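You operate a simulated robot arm through the tools that you are given. There is no shell and no other tool.

You are at the controls of a simulated robot arm. One attempt, no reset.

JOB
Scrub the grime off the round hatch, fit the green cover and turn both catches over it.
Fine: put the green pad back; the cover lies flat in the middle. What is to be rubbed or washed off counts as gone when no trace of it is left.

Only the result counts: the job must be done as asked and must still hold three seconds after the hand-in. Knocking over, shifting, dropping, spilling or breaking anything else fails it. Lids that push on must go on centred and level and be pressed home; caps that screw on are set level and turned clockwise until they are tight.

ROBOT AND FRAMES
A 7-joint arm with a two-finger parallel gripper, fixed in place. Base frame: the origin is at the foot of the arm, x ahead of it, y to its left, z up; the work surface is at about z = 0. Lengths are in mm, angles in rad, forces in N, time in s.
With the tool pointing down near the work surface it reaches from about 240 to 620 mm from the base axis. Its first joint turns from -1.152 to 1.152 rad. Payload 2.6 kg.
The tool frame sits at the grasp point between the pads (the TCP): z along the fingers, y along the line on which they close. The tips reach 30 mm beyond it. The gripper opens to 94 mm. The fingers are 28 mm wide and 10 mm thick; the gripper's body (50 by 96 mm) begins 55 mm behind the TCP.
Orientation is that of the tool frame in the base frame, as a unit quaternion [w, x, y, z]. With the fingers straight down and closing along the base's y, the tool's x points along the base's -x, its y along +y and its z along -z.

CONTROLS
- The arm moves only by the tool send_rows. Its argument "motion" is one flat list of numbers, 7 for each row, row after row: the closure, from 0 (fully open) to 1 (shut), then the shift along the base's x, y, z in mm, then the turn, a rotation vector about the base's x, y, z in rad. In form: [hand, x, y, z, ax, ay, az, hand, x, y, z, ax, ay, az, ...]. A call has 1 to 20 rows; each row is the pose to reach, as a shift and turn from the pose commanded when the call began. Rows are played at 5 a second. More than 50 mm and 0.15 rad between two rows, or a gripper value outside its range, and nothing of the call is played. A pose out of reach is approached as far as the arm can. The call stops where the force on the tool passes 50 N (or 10 N more than at its start, if that is more) or the arm is blocked; 0.2 s more then pass. Each finger travels about 72 mm/s and halts on what it meets, pressing with about 37 N; the grip force reading is that of the motor and also rises with nothing between the fingers. The clock runs only during rows and for 0.2 s after the last one: add rows that repeat a pose to give the fingers time. It gives the time, the measured TCP pose, the force on the tool (base axes), the opening and the grip force at its end, in the units of the frame above (readings bear some noise), with the torque about the TCP (base axes, N m) and any sound that the robot's microphone picked up, and new pictures: "views" is both (left out), scene, wrist or none.
- Cameras (640 x 400 px; columns grow to the right, rows downward): "scene" is fixed at [41, 417.6, 590.6]; the picture's right is [-0.87, -0.49, 0.00], its down [-0.23, 0.40, -0.89] and it looks along [0.44, -0.77, -0.46] (base axes); focal length 364 px, centre (320, 200). "wrist" rides on the gripper at [76, 14, -102] in the tool frame; the picture's right is [-0.18, 0.98, 0.00], its down [-0.75, -0.14, -0.64] and it looks along [-0.63, -0.12, 0.77] (tool axes); focal length 243 px, centre (320, 200). There is no depth. A picture from a camera that has moved, and an enlarged one, comes with that camera's place and axes in the base frame and with its lens. The place of the scene camera against the robot may be out by one fixed shift of up to 25 mm in any direction.
- zoom(camera, box): a new picture of the part [left, top, right, bottom] of that camera's present view, enlarged. No time passes.
- job_done(): hands the job in; it is judged then, once.

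Places have to be worked out from the pictures, the camera data and where the tool is seen. Open the gripper and draw the arm clear of the work before you hand the job in, unless the task says otherwise.

The tools are called after "Emit:" as a command line: name --argument value ..., lists and objects as JSON in quotes. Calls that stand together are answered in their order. send_rows: Moves the arm, as the interface text tells. Its arguments: {"type":"object","properties":{"motion":{"type":"array","items":{"type":"number"}},"views":{"type":"string","enum":["both","scene","wrist","none"]}},"required":["motion"]} The other tools are called the same way: zoom (camera, box) takes an enlarged picture of a part of a camera's view; job_done () hands the job in.

At the start:

```text
time_s: 0.0
tool_pos: [259.3, -142.0, 433.3]
tool_rot: [0.0, -0.001, 1.0, 0.0]
wrist_force: [-0.3, 0.6, 1.6]
ft_torque: [0.03, -0.01, 0.04]
gripper_width: 94.4
finger_force: 0.0
```

scene: 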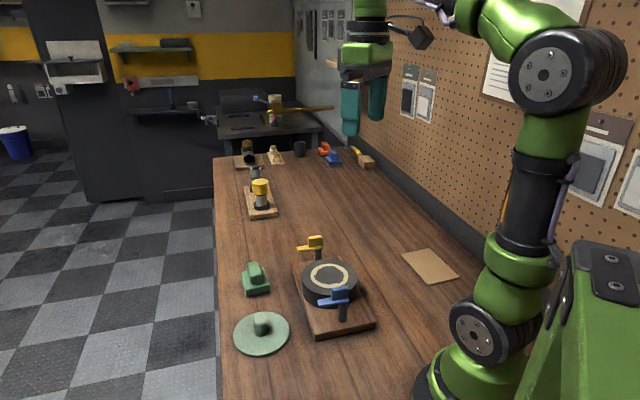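
wrist: 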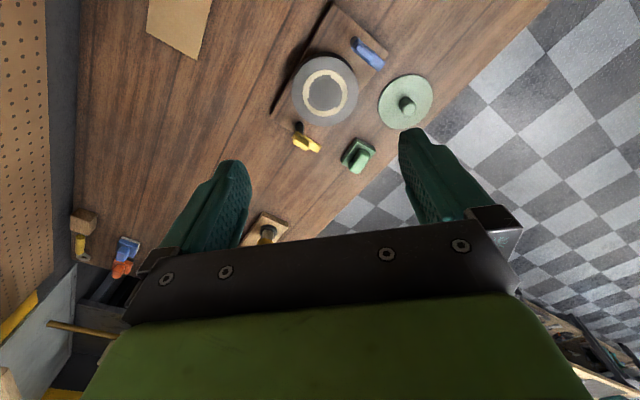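

I'll start by looking closely at the work area in both cameras before I move.

Emit:
zoom --camera "scene" --box '[210, 220, 410, 370]'

Emit:
zoom --camera "wrist" --box '[250, 0, 450, 180]'

```text
2.67 times, centred on (310, 295) of scene
camera zoom: at [41.0, 417.6, 590.6], right [-0.87, -0.49, 0.0], down [-0.23, 0.4, -0.89], along [0.44, -0.77, -0.46], focal length 971 px, centre (347, -53)
```

zoom: 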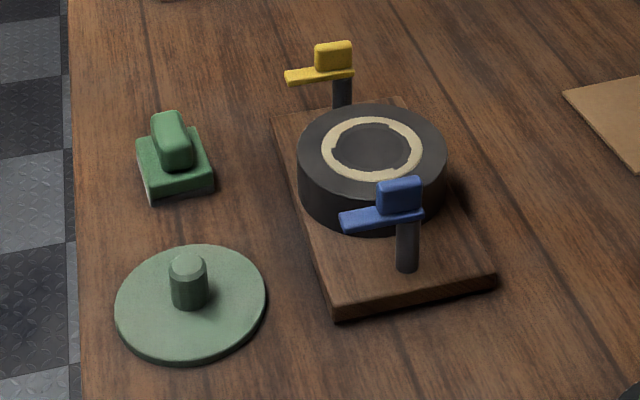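

```text
2.22 times, centred on (350, 90) of wrist
camera zoom: at [181.7, -128.5, 535.4], right [0.18, 0.98, 0.0], down [0.75, -0.14, 0.64], along [0.63, -0.12, -0.77], focal length 539 px, centre (253, 444)
```

zoom: 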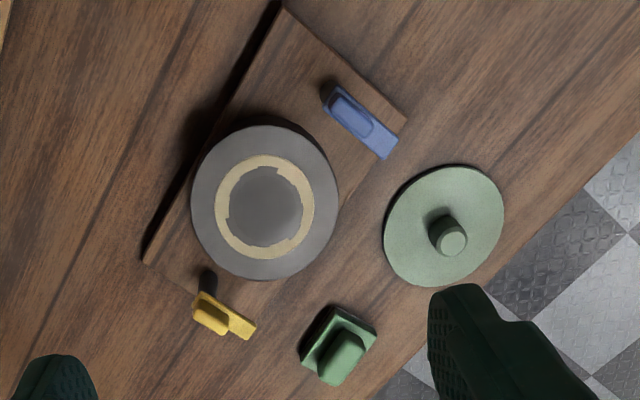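

The hatch, with its pale grime ring, sits on a board at about [317,-143]. The cover is near [381,20], the pad near [484,-91], the blue catch near [247,-85] and the yellow one near [381,-210]. I'll move lower to a second viewpoint so I can triangulate these.

Emit:
send_rows --motion '[0, 20, 12, -25, 0, 0, 0, 0, 45, 25, -55, 0, 0, 0, 0, 70, 40, -85, 0, 0, 0, 0, 95, 55, -115, 0, 0, 0, 0, 120, 65, -135, 0, 0, 0, 0, 120, 65, -135, 0, 0, 0]'

```text
time_s: 1.4
tool_pos: [379.8, -79.2, 297.9]
tool_rot: [0.0, -0.001, 1.0, 0.0]
wrist_force: [-0.6, 0.0, 0.1]
ft_torque: [0.02, -0.02, -0.04]
gripper_width: 93.9
finger_force: 0.0
camera wrist: at [302.5, -64.6, 400.2], right [0.18, 0.98, 0.0], down [0.75, -0.14, 0.64], along [0.63, -0.12, -0.77], focal length 243 px, centre (320, 200)
```

scene: 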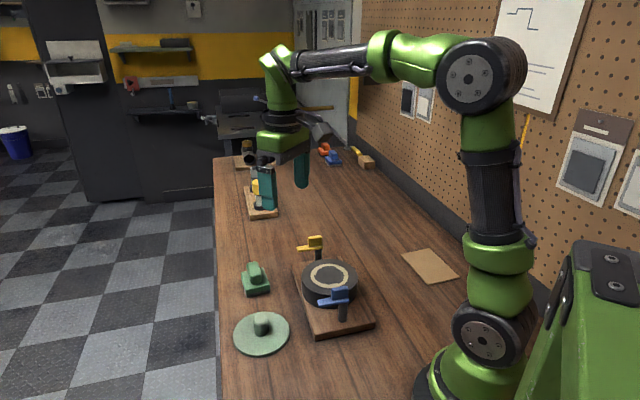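
wrist: 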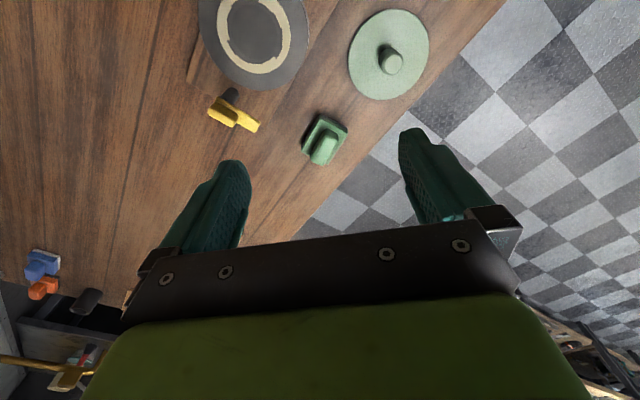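

The second view shows the pad, cover and yellow catch well. I'll zoom in for accurate pixel positions.

Emit:
zoom --camera "wrist" --box '[180, 0, 340, 100]'

Emit:
zoom --camera "wrist" --box '[280, 0, 440, 180]'

Emit:
zoom --camera "wrist" --box '[190, 70, 360, 180]'

```text
4.00 times, centred on (260, 50) of wrist
camera zoom: at [302.5, -64.6, 400.2], right [0.18, 0.98, 0.0], down [0.75, -0.14, 0.64], along [0.63, -0.12, -0.77], focal length 970 px, centre (560, 800)
```

zoom: 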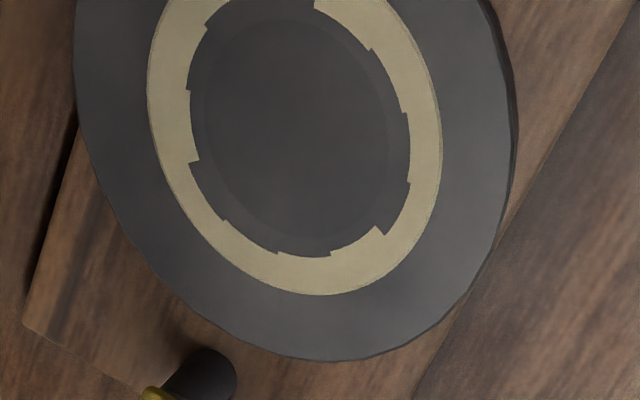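

```text
2.22 times, centred on (360, 90) of wrist
camera zoom: at [302.5, -64.6, 400.2], right [0.18, 0.98, 0.0], down [0.75, -0.14, 0.64], along [0.63, -0.12, -0.77], focal length 539 px, centre (231, 444)
```

zoom: 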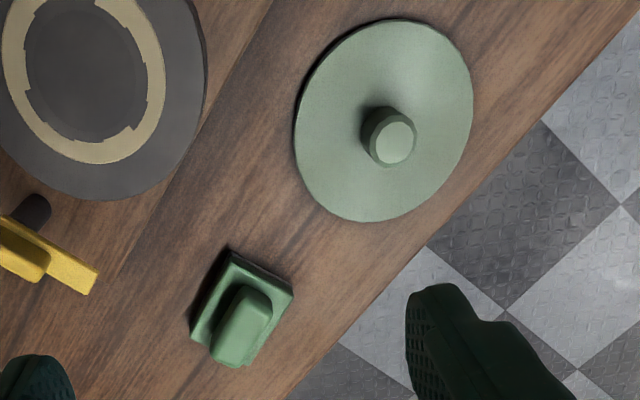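

```text
3.64 times, centred on (275, 125) of wrist
camera zoom: at [302.5, -64.6, 400.2], right [0.18, 0.98, 0.0], down [0.75, -0.14, 0.64], along [0.63, -0.12, -0.77], focal length 882 px, centre (484, 473)
```

zoom: 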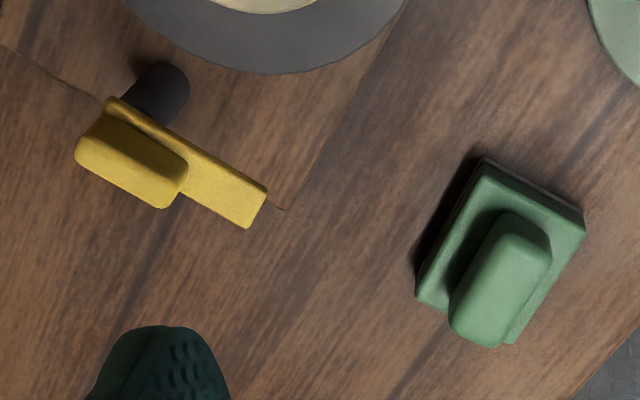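

I want a closer straight-down view of the whole hatch, so I'll move above it at about z=210, well clear of everything.

Emit:
send_rows --motion '[0, -20, -20, -25, 0, 0, 0, 0, -40, -40, -50, 0, 0, 0, 0, -60, -60, -75, 0, 0, 0, 0, -65, -64, -88, 0, 0, 0, 0, -65, -64, -88, 0, 0, 0]'

```text
time_s: 2.6
tool_pos: [314.9, -142.3, 210.2]
tool_rot: [0.0, 0.0, 1.0, 0.0]
wrist_force: [0.0, 0.3, -0.6]
ft_torque: [-0.02, -0.03, 0.0]
gripper_width: 94.2
finger_force: 0.0
camera wrist: at [237.3, -128.0, 312.3], right [0.18, 0.98, 0.0], down [0.75, -0.14, 0.64], along [0.63, -0.12, -0.77], focal length 243 px, centre (320, 200)
```

scene: 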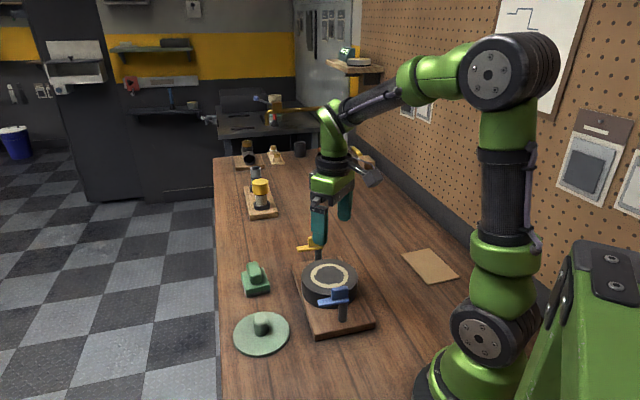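
wrist: 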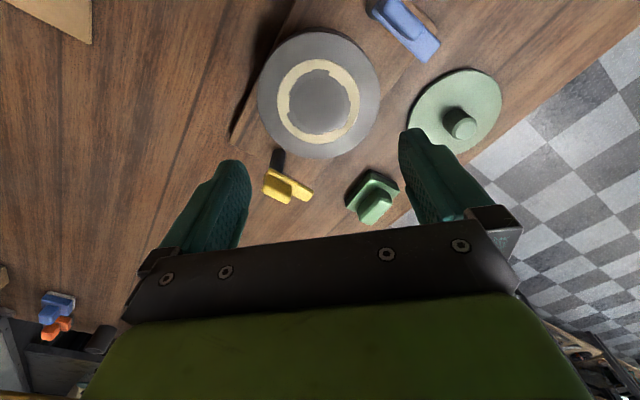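

Emit:
zoom --camera "wrist" --box '[230, 10, 430, 170]'

Emit:
zoom --camera "wrist" --box '[340, 0, 500, 100]'

Emit:
zoom --camera "wrist" --box '[240, 130, 400, 230]'

```text
2.50 times, centred on (330, 90) of wrist
camera zoom: at [237.3, -128.0, 312.3], right [0.18, 0.98, 0.0], down [0.75, -0.14, 0.64], along [0.63, -0.12, -0.77], focal length 606 px, centre (295, 475)
```

zoom: 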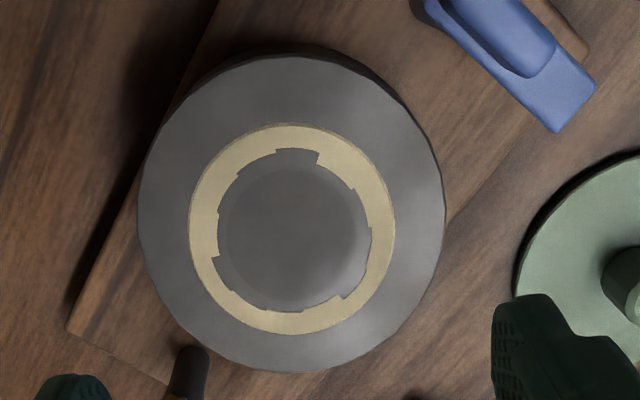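

```text
4.00 times, centred on (420, 50) of wrist
camera zoom: at [237.3, -128.0, 312.3], right [0.18, 0.98, 0.0], down [0.75, -0.14, 0.64], along [0.63, -0.12, -0.77], focal length 970 px, centre (-80, 800)
```

zoom: 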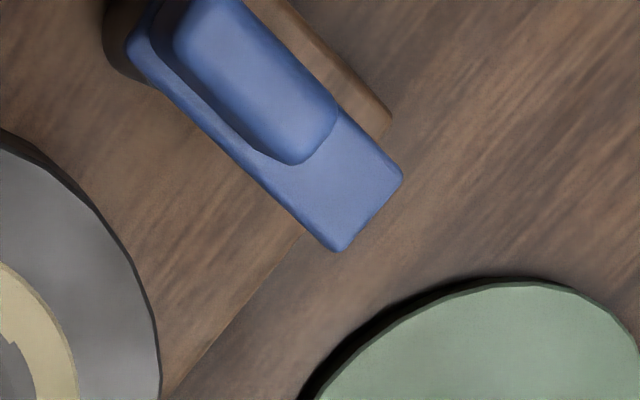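

```text
4.00 times, centred on (320, 180) of wrist
camera zoom: at [237.3, -128.0, 312.3], right [0.18, 0.98, 0.0], down [0.75, -0.14, 0.64], along [0.63, -0.12, -0.77], focal length 970 px, centre (320, 280)
```

zoom: 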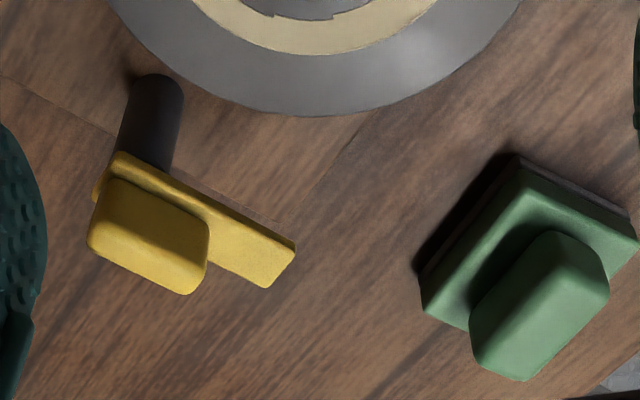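

The hatch top is about z≈66, centred near (319,-144), with the grime ring spanning radii of about 30–41 mm. The pad is centred near (486,-92), its handle's long axis runs along (0.83,-0.56), and the handle top is about z≈45. I'll go above the pad with the gripper turned to match.

Emit:
send_rows --motion '[0, 28, 8, -5, 0, 0, -0.1, 0, 57, 17, -10, 0, 0, -0.2, 0, 86, 25, -20, 0, 0, -0.3, 0, 114, 33, -35, 0, 0, -0.4, 0, 143, 42, -50, 0, 0, -0.5, 0, 171, 50, -60, 0, 0, -0.593, 0, 171, 50, -60, 0, 0, -0.593]'

```text
time_s: 4.2
tool_pos: [486.9, -91.0, 149.6]
tool_rot: [0.001, 0.294, 0.956, 0.0]
wrist_force: [0.1, 0.7, -0.4]
ft_torque: [-0.01, 0.0, 0.01]
gripper_width: 93.9
finger_force: 0.0
camera wrist: at [430.7, -36.7, 251.9], right [0.7, 0.71, 0.0], down [0.55, -0.54, 0.64], along [0.46, -0.45, -0.77], focal length 243 px, centre (320, 200)
```

scene: 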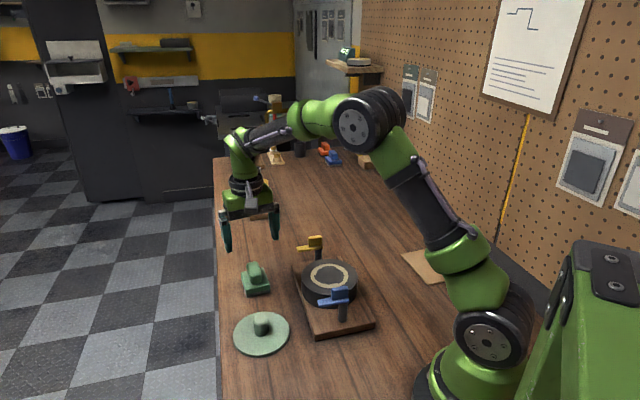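
wrist: 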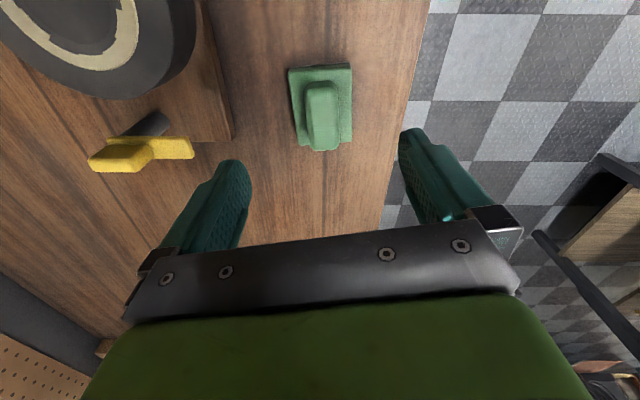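

Emit:
zoom --camera "wrist" --box '[260, 50, 380, 160]'

Emit:
zoom --camera "wrist" --box '[60, 90, 260, 190]'

Emit:
zoom --camera "scene" --box '[230, 220, 390, 360]'

```text
3.64 times, centred on (320, 105) of wrist
camera zoom: at [430.7, -36.7, 251.9], right [0.7, 0.71, 0.0], down [0.55, -0.54, 0.64], along [0.46, -0.45, -0.77], focal length 882 px, centre (320, 546)
```

zoom: 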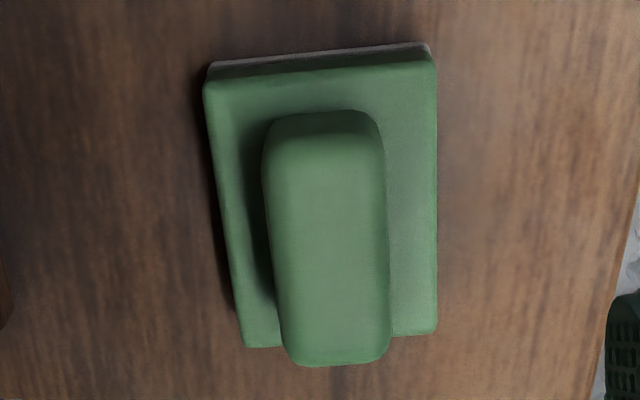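

```text
3.20 times, centred on (160, 140) of wrist
camera zoom: at [430.7, -36.7, 251.9], right [0.7, 0.71, 0.0], down [0.55, -0.54, 0.64], along [0.46, -0.45, -0.77], focal length 776 px, centre (832, 392)
```

zoom: 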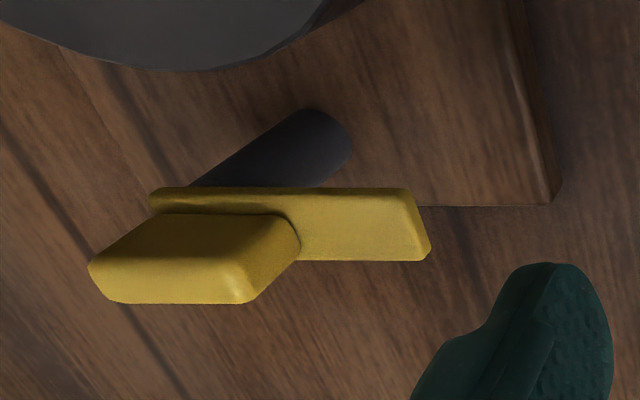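

```text
2.86 times, centred on (310, 290) of scene
camera zoom: at [41.0, 417.6, 590.6], right [-0.87, -0.49, 0.0], down [-0.23, 0.4, -0.89], along [0.44, -0.77, -0.46], focal length 1040 px, centre (349, -57)
```

zoom: 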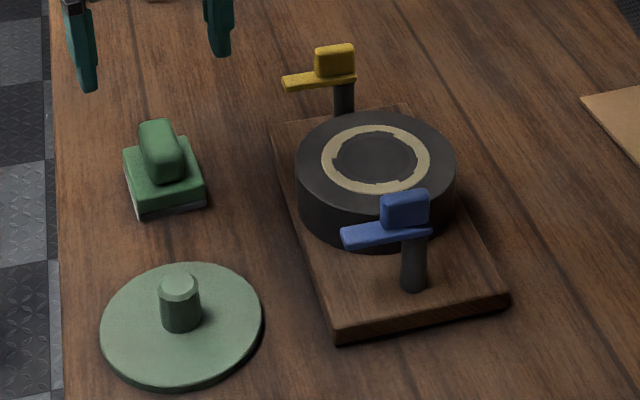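

The closer view puts the handle's long axis at about -0.70 rad and the pad centre near (490,-92). I'll correct the yaw, drop partway and check alignment.

Emit:
send_rows --motion '[0, 2, 0, -20, 0, 0, -0.05, 0, 4, 0, -40, 0, 0, -0.1, 0, 4, 0, -58, 0, 0, -0.1, 0, 4, 0, -58, 0, 0, -0.1]'

```text
time_s: 5.2
tool_pos: [489.6, -90.9, 90.6]
tool_rot: [0.0, 0.34, 0.94, 0.0]
wrist_force: [-0.3, 0.5, -0.1]
ft_torque: [-0.02, -0.02, -0.01]
gripper_width: 93.9
finger_force: 0.0
camera wrist: at [438.7, -31.7, 193.2], right [0.77, 0.64, 0.0], down [0.49, -0.59, 0.64], along [0.41, -0.49, -0.77], focal length 243 px, centre (320, 200)
```

scene: 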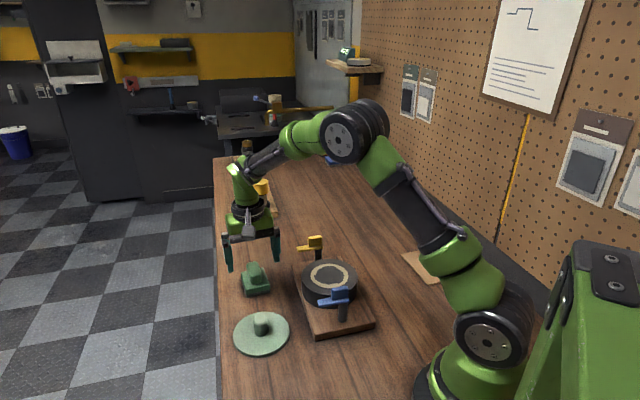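
wrist: 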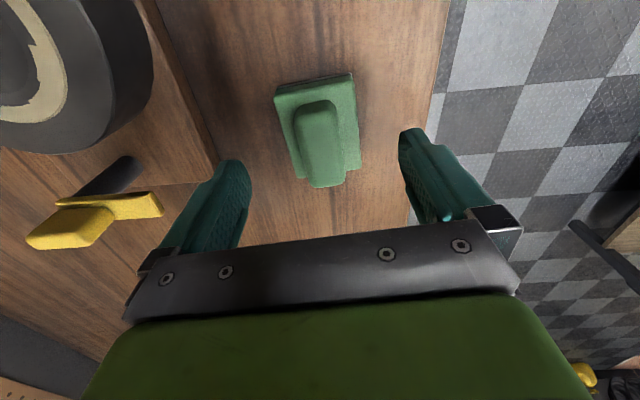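

Emit:
zoom --camera "wrist" --box '[250, 60, 390, 200]'

```text
2.86 times, centred on (320, 130) of wrist
camera zoom: at [438.7, -31.7, 193.2], right [0.77, 0.64, 0.0], down [0.49, -0.59, 0.64], along [0.41, -0.49, -0.77], focal length 693 px, centre (320, 400)
```

zoom: 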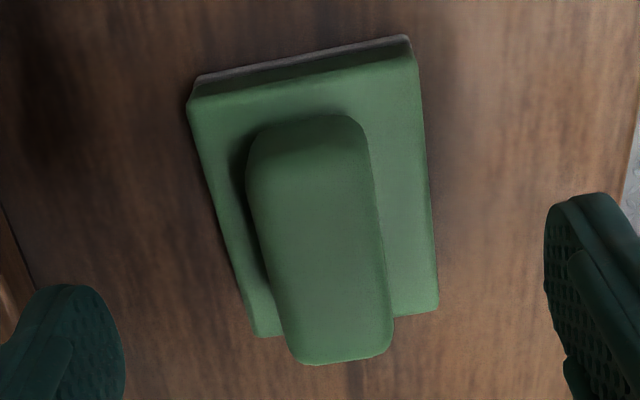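

The pad is centred about 2 mm further along x than the TCP, and the yaw matches. I'll descend until the fingertips straddle the handle, then close.

Emit:
send_rows --motion '[0, 2, 0, -15, 0, 0, -0.005, 0, 2, 0, -28, 0, 0, -0.005, 0, 2, 0, -36, 0, 0, -0.005, 0, 2, 0, -36, 0, 0, -0.005]'

```text
time_s: 6.2
tool_pos: [491.1, -92.9, 55.0]
tool_rot: [0.0, 0.342, 0.94, 0.0]
wrist_force: [-0.1, -0.5, -0.2]
ft_torque: [-0.01, 0.02, 0.02]
gripper_width: 94.0
finger_force: 0.2
camera wrist: at [441.0, -32.1, 157.7], right [0.77, 0.63, 0.0], down [0.49, -0.59, 0.64], along [0.41, -0.5, -0.77], focal length 243 px, centre (320, 200)
```

scene: 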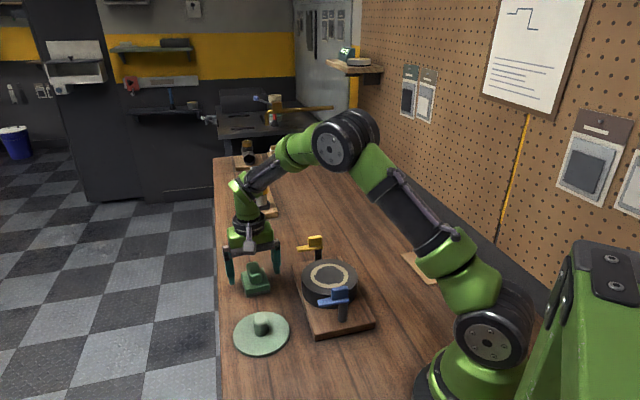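
wrist: 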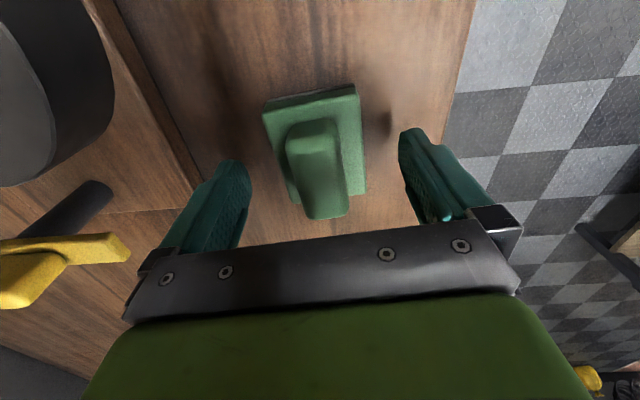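

The fingers are either side of the handle with the tips just above the pad base. Closing now.

Emit:
send_rows --motion '[0.3, 0, 0, 0, 0, 0, 0, 0.6, 0, 0, 0, 0, 0, 0, 1, 0, 0, 0, 0, 0, 0, 1, 0, 0, 0, 0, 0, 0, 1, 0, 0, 0, 0, 0, 0, 1, 0, 0, 0, 0, 0, 0]'

```text
time_s: 7.6
tool_pos: [492.1, -91.7, 55.8]
tool_rot: [0.0, 0.342, 0.94, 0.0]
wrist_force: [0.3, -0.4, 0.5]
ft_torque: [0.01, -0.03, -0.01]
gripper_width: 31.5
finger_force: 37.0
camera wrist: at [440.9, -32.1, 157.8], right [0.77, 0.63, 0.0], down [0.49, -0.59, 0.64], along [0.41, -0.5, -0.77], focal length 243 px, centre (320, 200)
```

scene: 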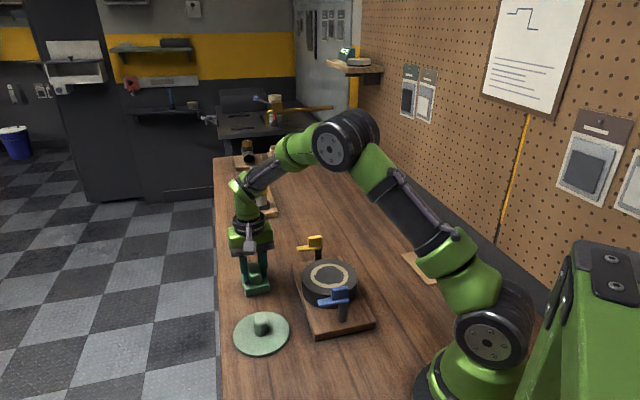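
wrist: 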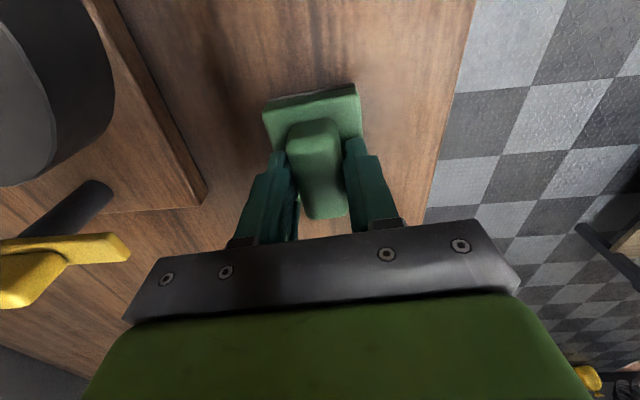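

The handle is gripped at 31.5 mm, with the TCP about 56 mm above the pad's underside. I'll lift it straight up, carry it over the hatch centre and stop above it.

Emit:
send_rows --motion '[1, 0, 0, 15, 0, 0, 0, 1, 0, 0, 40, 0, 0, 0, 1, 0, 0, 70, 0, 0, 0, 1, 0, 0, 100, 0, 0, 0, 1, -35, -10, 100, 0, 0, 0, 1, -70, -21, 100, 0, 0, 0, 1, -105, -31, 100, 0, 0, 0, 1, -140, -42, 100, 0, 0, 0, 1, -172, -52, 100, 0, 0, 0, 1, -172, -52, 100, 0, 0, 0]'

```text
time_s: 9.8
tool_pos: [315.5, -147.3, 155.4]
tool_rot: [0.0, 0.342, 0.94, 0.001]
wrist_force: [-0.2, 1.1, 0.6]
ft_torque: [0.02, -0.01, 0.03]
gripper_width: 0.0
finger_force: 33.0
camera wrist: at [264.8, -87.6, 257.6], right [0.77, 0.63, 0.0], down [0.49, -0.59, 0.64], along [0.41, -0.5, -0.77], focal length 243 px, centre (320, 200)
```

scene: 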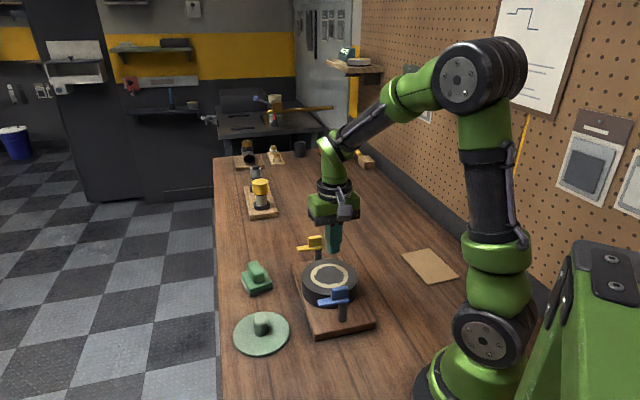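
wrist: 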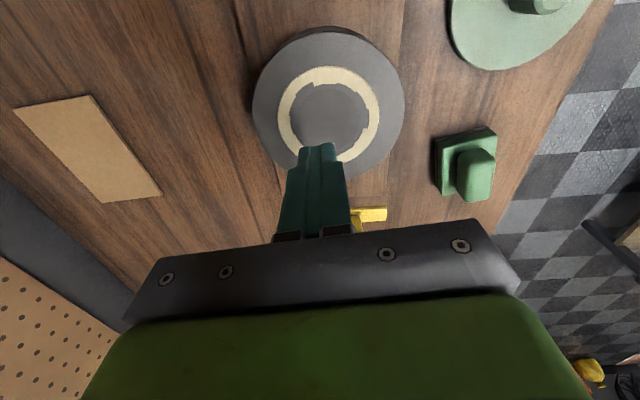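

The pad slipped out of the fingers, with the gripper shut at 0 and the pad still on the table. I'll check how it is lying compared with before.

Emit:
zoom --camera "scene" --box '[230, 220, 390, 360]'

Emit:
zoom --camera "wrist" --box '[400, 100, 540, 220]'

Emit:
zoom --camera "wrist" --box '[230, 10, 430, 190]'

```text
2.86 times, centred on (310, 290) of scene
camera zoom: at [41.0, 417.6, 590.6], right [-0.87, -0.49, 0.0], down [-0.23, 0.4, -0.89], along [0.44, -0.77, -0.46], focal length 1040 px, centre (349, -57)
```

zoom: 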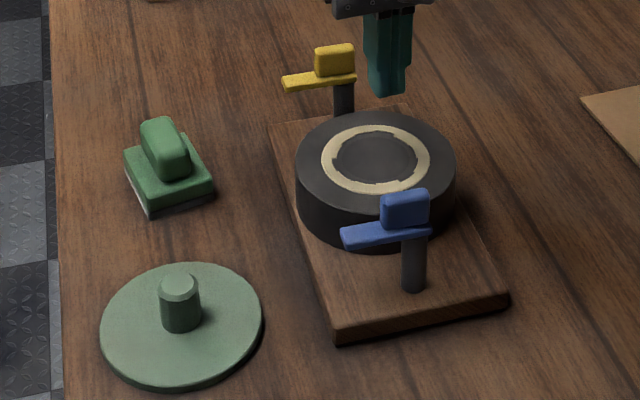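

```text
3.33 times, centred on (470, 160) of wrist
camera zoom: at [264.8, -87.6, 257.6], right [0.77, 0.63, 0.0], down [0.49, -0.59, 0.64], along [0.41, -0.5, -0.77], focal length 809 px, centre (-180, 333)
```

zoom: 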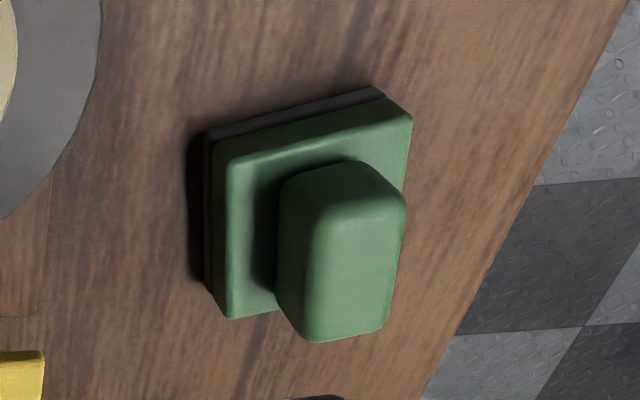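

```text
2.22 times, centred on (330, 100) of wrist
camera zoom: at [264.8, -87.6, 257.6], right [0.77, 0.63, 0.0], down [0.49, -0.59, 0.64], along [0.41, -0.5, -0.77], focal length 539 px, centre (298, 422)
```

zoom: 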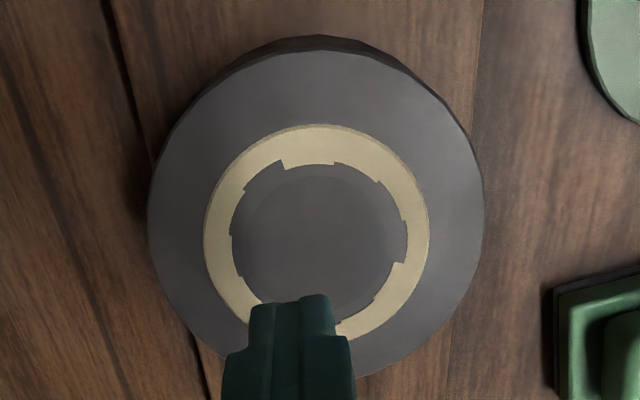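

The pad is still flat near (492,-95) but has turned about 0.09 rad. The grip was too shallow, so I'll go back over it with the fingers open, re-measure, and grip deeper with a gentler lift.

Emit:
send_rows --motion '[0, 0, 0, 10, 0, 0, 0, 0, 35, 10, 10, 0, 0, 0.02, 0, 70, 20, 5, 0, 0, 0.04, 0, 105, 30, -10, 0, 0, 0.06, 0, 140, 40, -30, 0, 0, 0.08, 0, 172, 50, -60, 0, 0, 0.09, 0, 172, 50, -60, 0, 0, 0.09]'

```text
time_s: 11.4
tool_pos: [490.6, -94.5, 97.5]
tool_rot: [0.0, 0.299, 0.954, 0.0]
wrist_force: [0.3, 0.1, 0.5]
ft_torque: [0.01, 0.01, -0.02]
gripper_width: 94.2
finger_force: 0.1
camera wrist: at [434.8, -39.3, 200.1], right [0.71, 0.7, 0.0], down [0.54, -0.55, 0.64], along [0.45, -0.46, -0.77], focal length 243 px, centre (320, 200)
```

scene: 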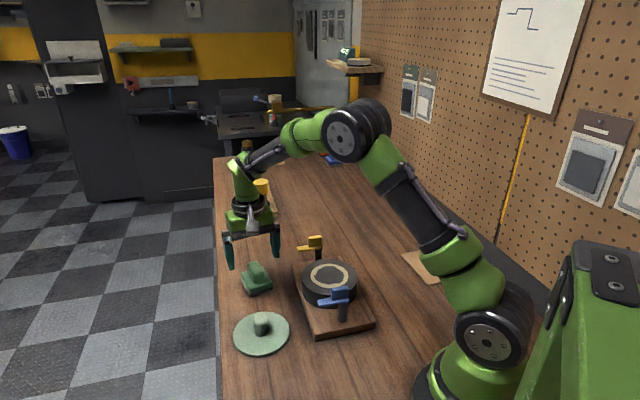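
wrist: 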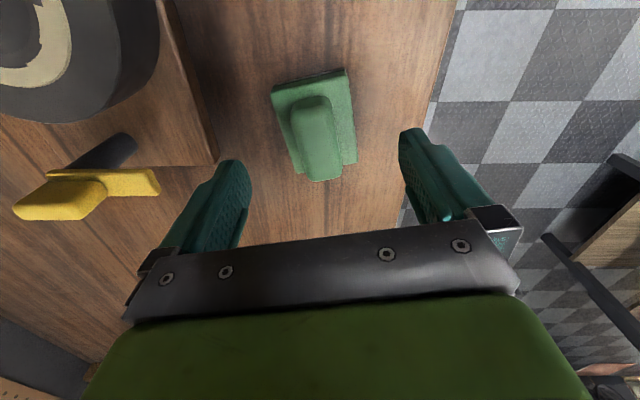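

Emit:
zoom --camera "wrist" --box '[250, 60, 390, 200]'

Emit:
zoom --camera "scene" --box '[230, 240, 290, 310]'

```text
2.86 times, centred on (320, 130) of wrist
camera zoom: at [434.8, -39.3, 200.1], right [0.71, 0.7, 0.0], down [0.54, -0.55, 0.64], along [0.45, -0.46, -0.77], focal length 693 px, centre (320, 400)
```

zoom: 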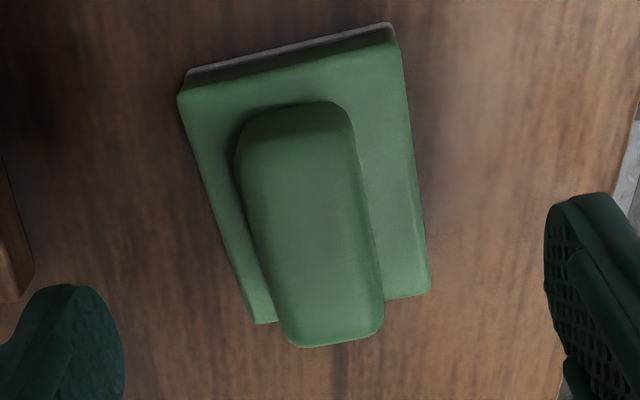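

```text
5.71 times, centred on (260, 275) of scene
camera zoom: at [41.0, 417.6, 590.6], right [-0.87, -0.49, 0.0], down [-0.23, 0.4, -0.89], along [0.44, -0.77, -0.46], focal length 2080 px, centre (663, -229)
```

zoom: 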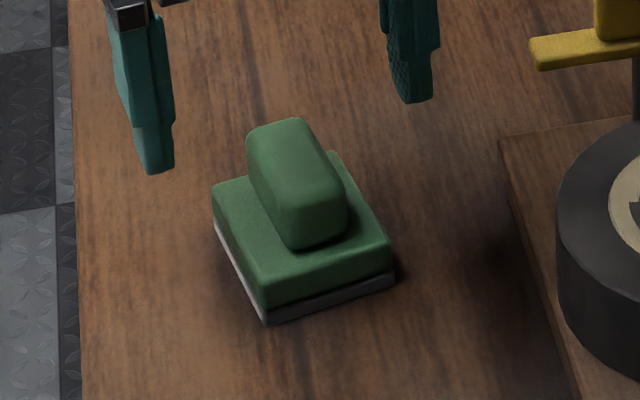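

Now the pad centre is about (1,-2) mm from the TCP and its axis is at -0.576 rad. I'll align to that, go lower than last time and watch for light contact with the base.

Emit:
send_rows --motion '[0, 1, -2, -15, 0, 0, 0.03, 0, 1, -2, -30, 0, 0, 0.03, 0, 1, -2, -40, 0, 0, 0.03, 0, 1, -2, -43, 0, 0, 0.03, 0, 1, -2, -43, 0, 0, 0.03]'

Emit:
send_rows --motion '[0, 0, 0, -1, 0, 0, 0, 0, 0, 0, -2, 0, 0, 0]' --views "wrist"

```text
time_s: 12.6
tool_pos: [491.3, -97.0, 53.9]
tool_rot: [0.0, 0.285, 0.959, 0.0]
wrist_force: [-0.6, 0.1, -0.6]
ft_torque: [0.01, -0.03, 0.01]
gripper_width: 94.0
finger_force: 0.1
camera wrist: at [434.5, -42.4, 155.8], right [0.69, 0.72, 0.0], down [0.55, -0.53, 0.64], along [0.46, -0.44, -0.77], focal length 243 px, centre (320, 200)
```

scene: 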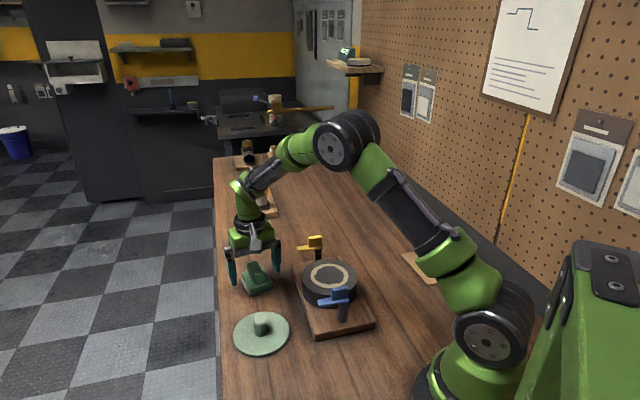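
wrist: 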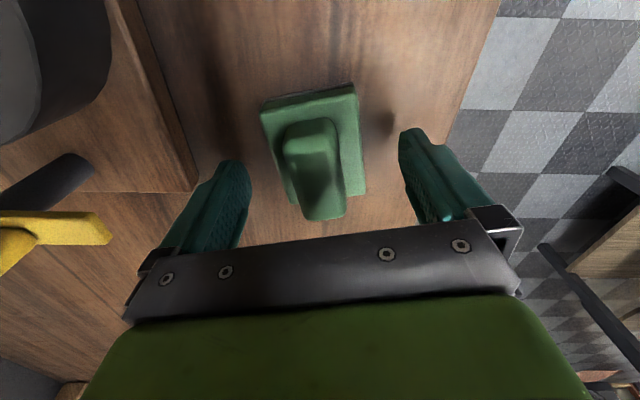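

```text
time_s: 13.2
tool_pos: [492.6, -94.9, 50.6]
tool_rot: [0.0, 0.286, 0.958, 0.0]
wrist_force: [-0.2, 0.5, -0.3]
ft_torque: [-0.02, 0.02, -0.03]
gripper_width: 93.9
finger_force: 0.1
camera wrist: at [434.6, -42.5, 154.0], right [0.69, 0.72, 0.0], down [0.55, -0.53, 0.64], along [0.46, -0.44, -0.77], focal length 243 px, centre (320, 200)
```

wrist: 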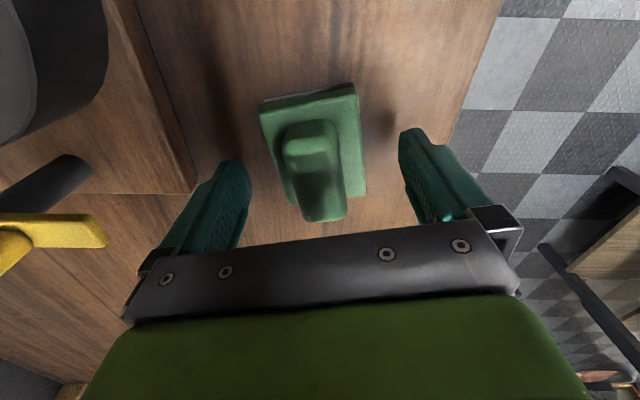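

With the fingers wide open the tips miss the base, so I'll rise a little, close to about 40 mm, then feel down to the base top in small steps.

Emit:
send_rows --motion '[0, 0, 0, 5, 0, 0, 0, 0.3, 0, 0, 5, 0, 0, 0, 0.58, 0, 0, 5, 0, 0, 0, 0.58, 0, 0, 5, 0, 0, 0, 0.58, 0, 0, 3, 0, 0, 0, 0.58, 0, 0, 3, 0, 0, 0]' --views "wrist"

Emit:
send_rows --motion '[0.58, 0, 0, -1, 0, 0, 0, 0.58, 0, 0, -1.5, 0, 0, 0]' --views "none"

Emit:
send_rows --motion '[0.58, 0, 0, -1, 0, 0, 0, 0.58, 0, 0, -1, 0, 0, 0]' --views "wrist"

```text
time_s: 14.6
tool_pos: [490.3, -96.0, 54.4]
tool_rot: [0.0, 0.285, 0.959, 0.0]
wrist_force: [1.4, 0.2, -0.4]
ft_torque: [0.01, 0.02, 0.01]
gripper_width: 39.3
finger_force: 0.1
camera wrist: at [434.5, -42.1, 156.5], right [0.69, 0.72, 0.0], down [0.55, -0.53, 0.64], along [0.46, -0.44, -0.77], focal length 243 px, centre (320, 200)
```

wrist: 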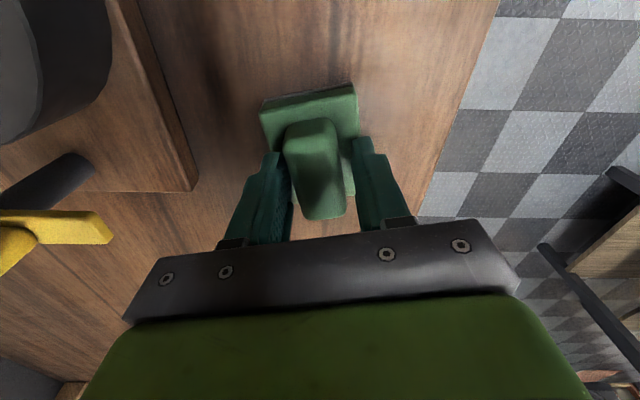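

```text
time_s: 15.2
tool_pos: [492.2, -96.4, 53.9]
tool_rot: [0.001, 0.286, 0.958, -0.001]
wrist_force: [-6.6, 1.5, 16.2]
ft_torque: [0.0, 0.29, -0.04]
gripper_width: 39.8
finger_force: 0.1
```

```text
time_s: 15.8
tool_pos: [493.4, -94.8, 54.1]
tool_rot: [0.002, 0.285, 0.959, 0.001]
wrist_force: [-9.9, 1.3, 34.3]
ft_torque: [-0.03, 0.51, -0.07]
gripper_width: 39.8
finger_force: 0.0
camera wrist: at [435.5, -42.3, 155.7], right [0.69, 0.72, 0.0], down [0.55, -0.53, 0.64], along [0.47, -0.44, -0.76], focal length 243 px, centre (320, 200)
```

wrist: 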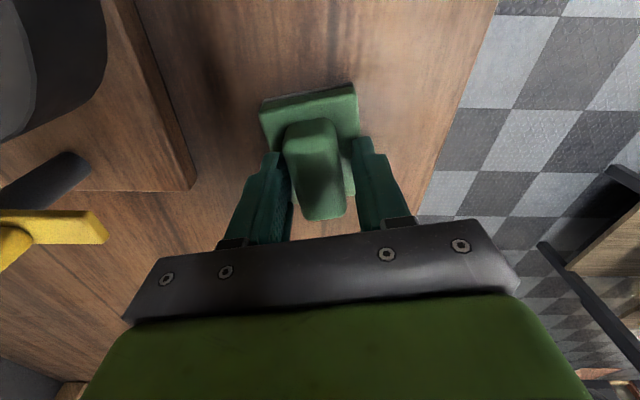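

Contact shows the base top is at about z≈24 (tips touch at TCP z≈54.2). I'll back off 2.5 mm, close, and lift very slowly by a few mm to see whether the pad follows.

Emit:
send_rows --motion '[0.58, 0, 0, 1.5, 0, 0, 0, 0.58, 0, 0, 3, 0, 0, 0, 0.8, 0, 0, 3, 0, 0, 0, 1, 0, 0, 3, 0, 0, 0, 1, 0, 0, 3, 0, 0, 0, 1, 0, 0, 3, 0, 0, 0]' --views "both"

Emit:
send_rows --motion '[1, 0, 0, 1, 0, 0, 0, 1, 0, 0, 2, 0, 0, 0, 1, 0, 0, 3, 0, 0, 0, 1, 0, 0, 4, 0, 0, 0, 1, 0, 0, 5, 0, 0, 0, 1, 0, 0, 6, 0, 0, 0]' --views "both"

```text
time_s: 17.2
tool_pos: [491.0, -94.7, 54.0]
tool_rot: [0.0, 0.285, 0.959, 0.0]
wrist_force: [2.7, -3.0, 6.4]
ft_torque: [-0.11, -0.25, 0.0]
gripper_width: 31.3
finger_force: 36.4
camera wrist: at [435.0, -41.7, 156.3], right [0.69, 0.72, 0.0], down [0.55, -0.53, 0.64], along [0.46, -0.44, -0.77], focal length 243 px, centre (320, 200)
```

scene: 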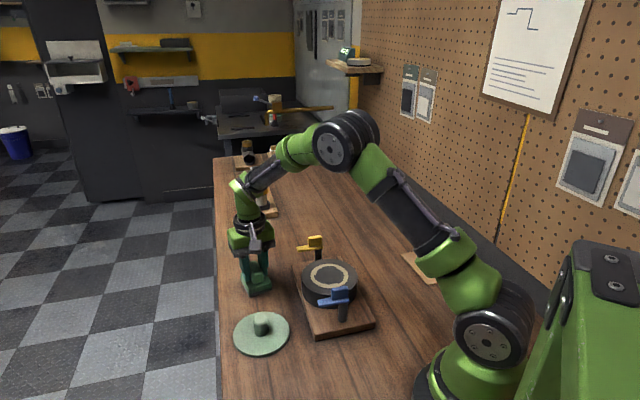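
wrist: 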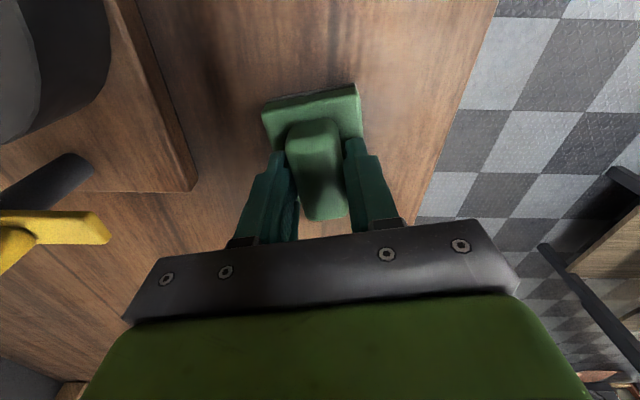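

```text
time_s: 18.6
tool_pos: [492.2, -95.1, 61.8]
tool_rot: [0.0, 0.285, 0.958, 0.0]
wrist_force: [0.8, 0.0, -0.8]
ft_torque: [-0.02, 0.06, 0.0]
gripper_width: 31.5
finger_force: 36.8
camera wrist: at [434.8, -42.0, 163.2], right [0.69, 0.72, 0.0], down [0.55, -0.53, 0.64], along [0.46, -0.44, -0.77], focal length 243 px, centre (320, 200)
```

scene: 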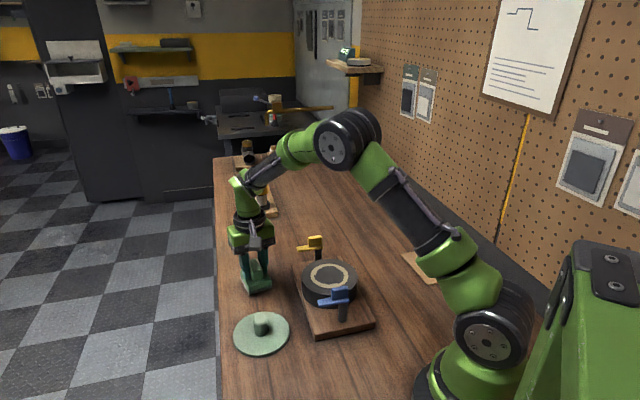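
wrist: 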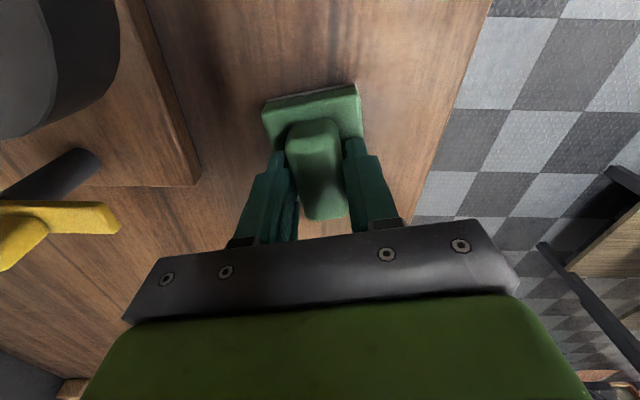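

Emit:
zoom --camera "scene" --box '[220, 220, 310, 310]'

```text
4.44 times, centred on (265, 265) of scene
camera zoom: at [41.0, 417.6, 590.6], right [-0.87, -0.49, 0.0], down [-0.23, 0.4, -0.89], along [0.44, -0.77, -0.46], focal length 1618 px, centre (564, -89)
```

zoom: 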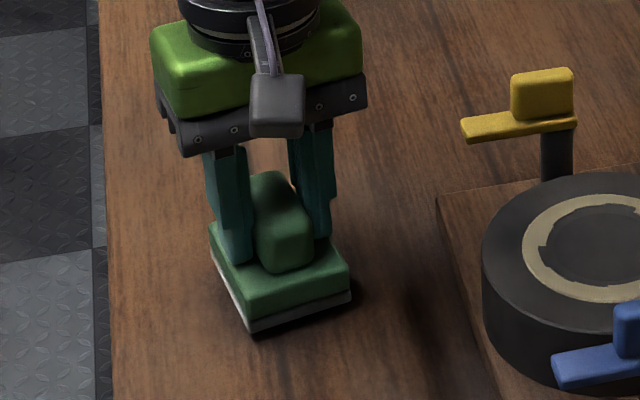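

The pad is following now. I'll keep lifting slowly and check.

Emit:
send_rows --motion '[1, 0, 0, 2, 0, 0, 0, 1, 0, 0, 4, 0, 0, 0, 1, 0, 0, 7, 0, 0, 0, 1, 0, 0, 11, 0, 0, 0, 1, 0, 0, 16, 0, 0, 0, 1, 0, 0, 21, 0, 0, 0, 1, 0, 0, 26, 0, 0, 0, 1, 0, 0, 30, 0, 0, 0, 1, 0, 0, 33, 0, 0, 0, 1, 0, 0, 35, 0, 0, 0]'

```text
time_s: 20.8
tool_pos: [493.1, -95.7, 94.5]
tool_rot: [0.0, 0.285, 0.959, 0.0]
wrist_force: [-0.1, 0.1, 0.3]
ft_torque: [-0.01, 0.02, 0.0]
gripper_width: 31.6
finger_force: 37.4
camera wrist: at [435.1, -42.0, 198.1], right [0.69, 0.72, 0.0], down [0.55, -0.53, 0.64], along [0.46, -0.44, -0.77], focal length 243 px, centre (320, 200)
```

scene: 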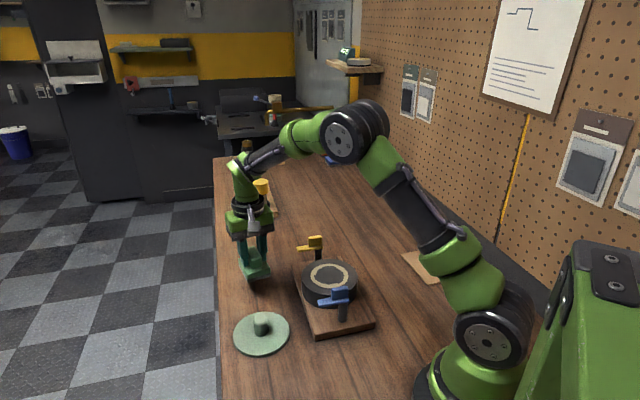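
wrist: 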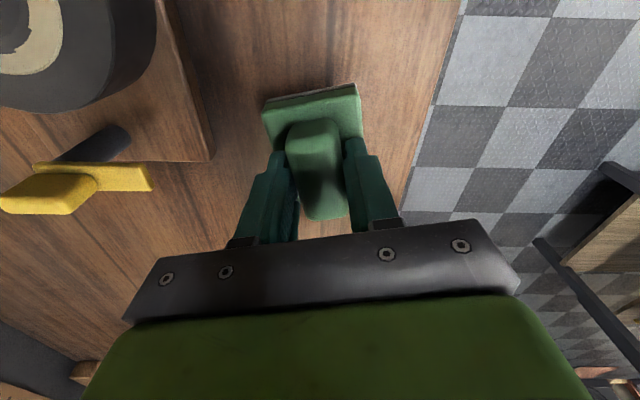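

The grip is holding and the pad underside is at about z≈41. I'll lift further and carry it slowly to above the hatch centre at about (320,-144).

Emit:
send_rows --motion '[1, 0, 0, 5, 0, 0, 0, 1, 0, 0, 12, 0, 0, 0, 1, 0, 0, 20, 0, 0, 0, 1, 0, 0, 28, 0, 0, 0, 1, 0, 0, 36, 0, 0, 0, 1, -6, -2, 42, 0, 0, 0, 1, -18, -5, 45, 0, 0, 0, 1, -34, -10, 45, 0, 0, 0, 1, -52, -15, 45, 0, 0, 0, 1, -70, -20, 45, 0, 0, 0, 1, -88, -25, 45, 0, 0, 0, 1, -106, -30, 45, 0, 0, 0, 1, -124, -35, 45, 0, 0, 0, 1, -140, -39, 45, 0, 0, 0, 1, -154, -43, 45, 0, 0, 0, 1, -165, -46, 45, 0, 0, 0, 1, -172, -48, 45, 0, 0, 0, 1, -172, -48, 45, 0, 0, 0]'

```text
time_s: 24.6
tool_pos: [320.0, -143.5, 140.7]
tool_rot: [0.0, 0.284, 0.959, 0.0]
wrist_force: [0.1, 0.6, 0.1]
ft_torque: [0.01, -0.03, -0.01]
gripper_width: 31.6
finger_force: 36.4
camera wrist: at [262.6, -90.5, 242.5], right [0.69, 0.72, 0.0], down [0.55, -0.53, 0.64], along [0.46, -0.44, -0.77], focal length 243 px, centre (320, 200)
```

scene: 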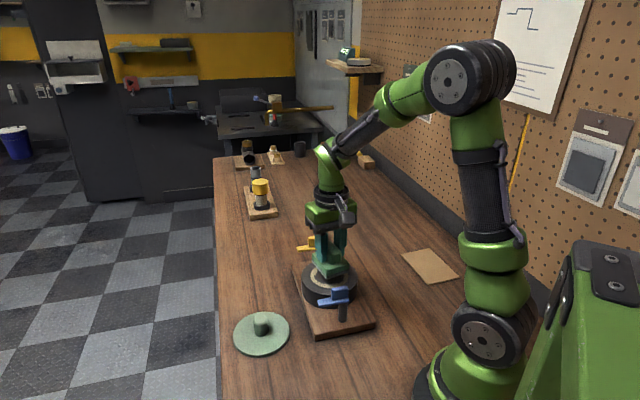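
wrist: 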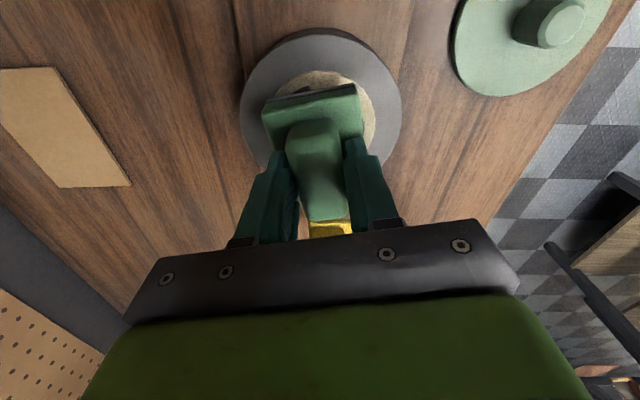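

The pad is held over the hatch. I'll lower it in steps and watch the force to find the hatch surface.

Emit:
send_rows --motion '[1, 0, 0, -5, 0, 0, 0, 1, 0, 0, -10, 0, 0, 0, 1, 0, 0, -15, 0, 0, 0, 1, 0, 0, -18, 0, 0, 0]' --views "none"

Emit:
send_rows --motion '[1, 0, 0, -1, 0, 0, 0, 1, 0, 0, -2, 0, 0, 0]' --views "none"

```text
time_s: 25.6
tool_pos: [319.9, -142.2, 123.4]
tool_rot: [0.0, 0.285, 0.958, 0.0]
wrist_force: [-1.4, -1.2, -0.2]
ft_torque: [-0.01, 0.04, 0.02]
gripper_width: 31.5
finger_force: 37.1
```

```text
time_s: 26.2
tool_pos: [319.6, -142.0, 120.2]
tool_rot: [0.0, 0.284, 0.959, 0.0]
wrist_force: [-1.0, -0.5, -0.2]
ft_torque: [0.03, 0.01, 0.03]
gripper_width: 31.6
finger_force: 37.4
```

No contact yet with the pad underside at about z≈66, so I'll go on down in 1 mm steps.

Emit:
send_rows --motion '[1, 0, 0, -1, 0, 0, 0, 1, 0, 0, -2, 0, 0, 0]' --views "none"

Emit:
send_rows --motion '[1, 0, 0, -0.5, 0, 0, 0, 1, 0, 0, -1, 0, 0, 0]' --views "none"

Emit:
send_rows --motion '[1, 0, 0, -0.5, 0, 0, 0, 1, 0, 0, -1, 0, 0, 0]' --views "scene"

```text
time_s: 26.8
tool_pos: [320.2, -144.6, 118.6]
tool_rot: [0.0, 0.284, 0.959, 0.0]
wrist_force: [-0.3, -0.4, -0.8]
ft_torque: [0.02, 0.03, 0.0]
gripper_width: 31.6
finger_force: 37.1
```

```text
time_s: 27.4
tool_pos: [320.4, -142.3, 116.4]
tool_rot: [0.0, 0.285, 0.958, 0.001]
wrist_force: [-0.4, 0.6, -0.9]
ft_torque: [-0.01, 0.02, 0.0]
gripper_width: 31.5
finger_force: 37.7
```

```text
time_s: 28.0
tool_pos: [320.0, -143.6, 116.9]
tool_rot: [0.0, 0.284, 0.959, 0.0]
wrist_force: [-0.4, -0.3, -0.1]
ft_torque: [0.0, 0.01, -0.02]
gripper_width: 31.8
finger_force: 36.5
```

scene: 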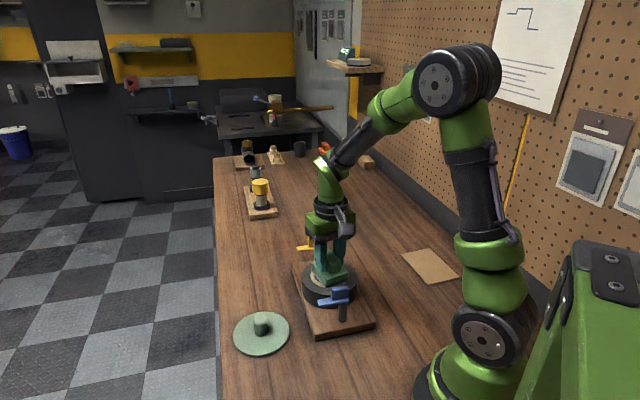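

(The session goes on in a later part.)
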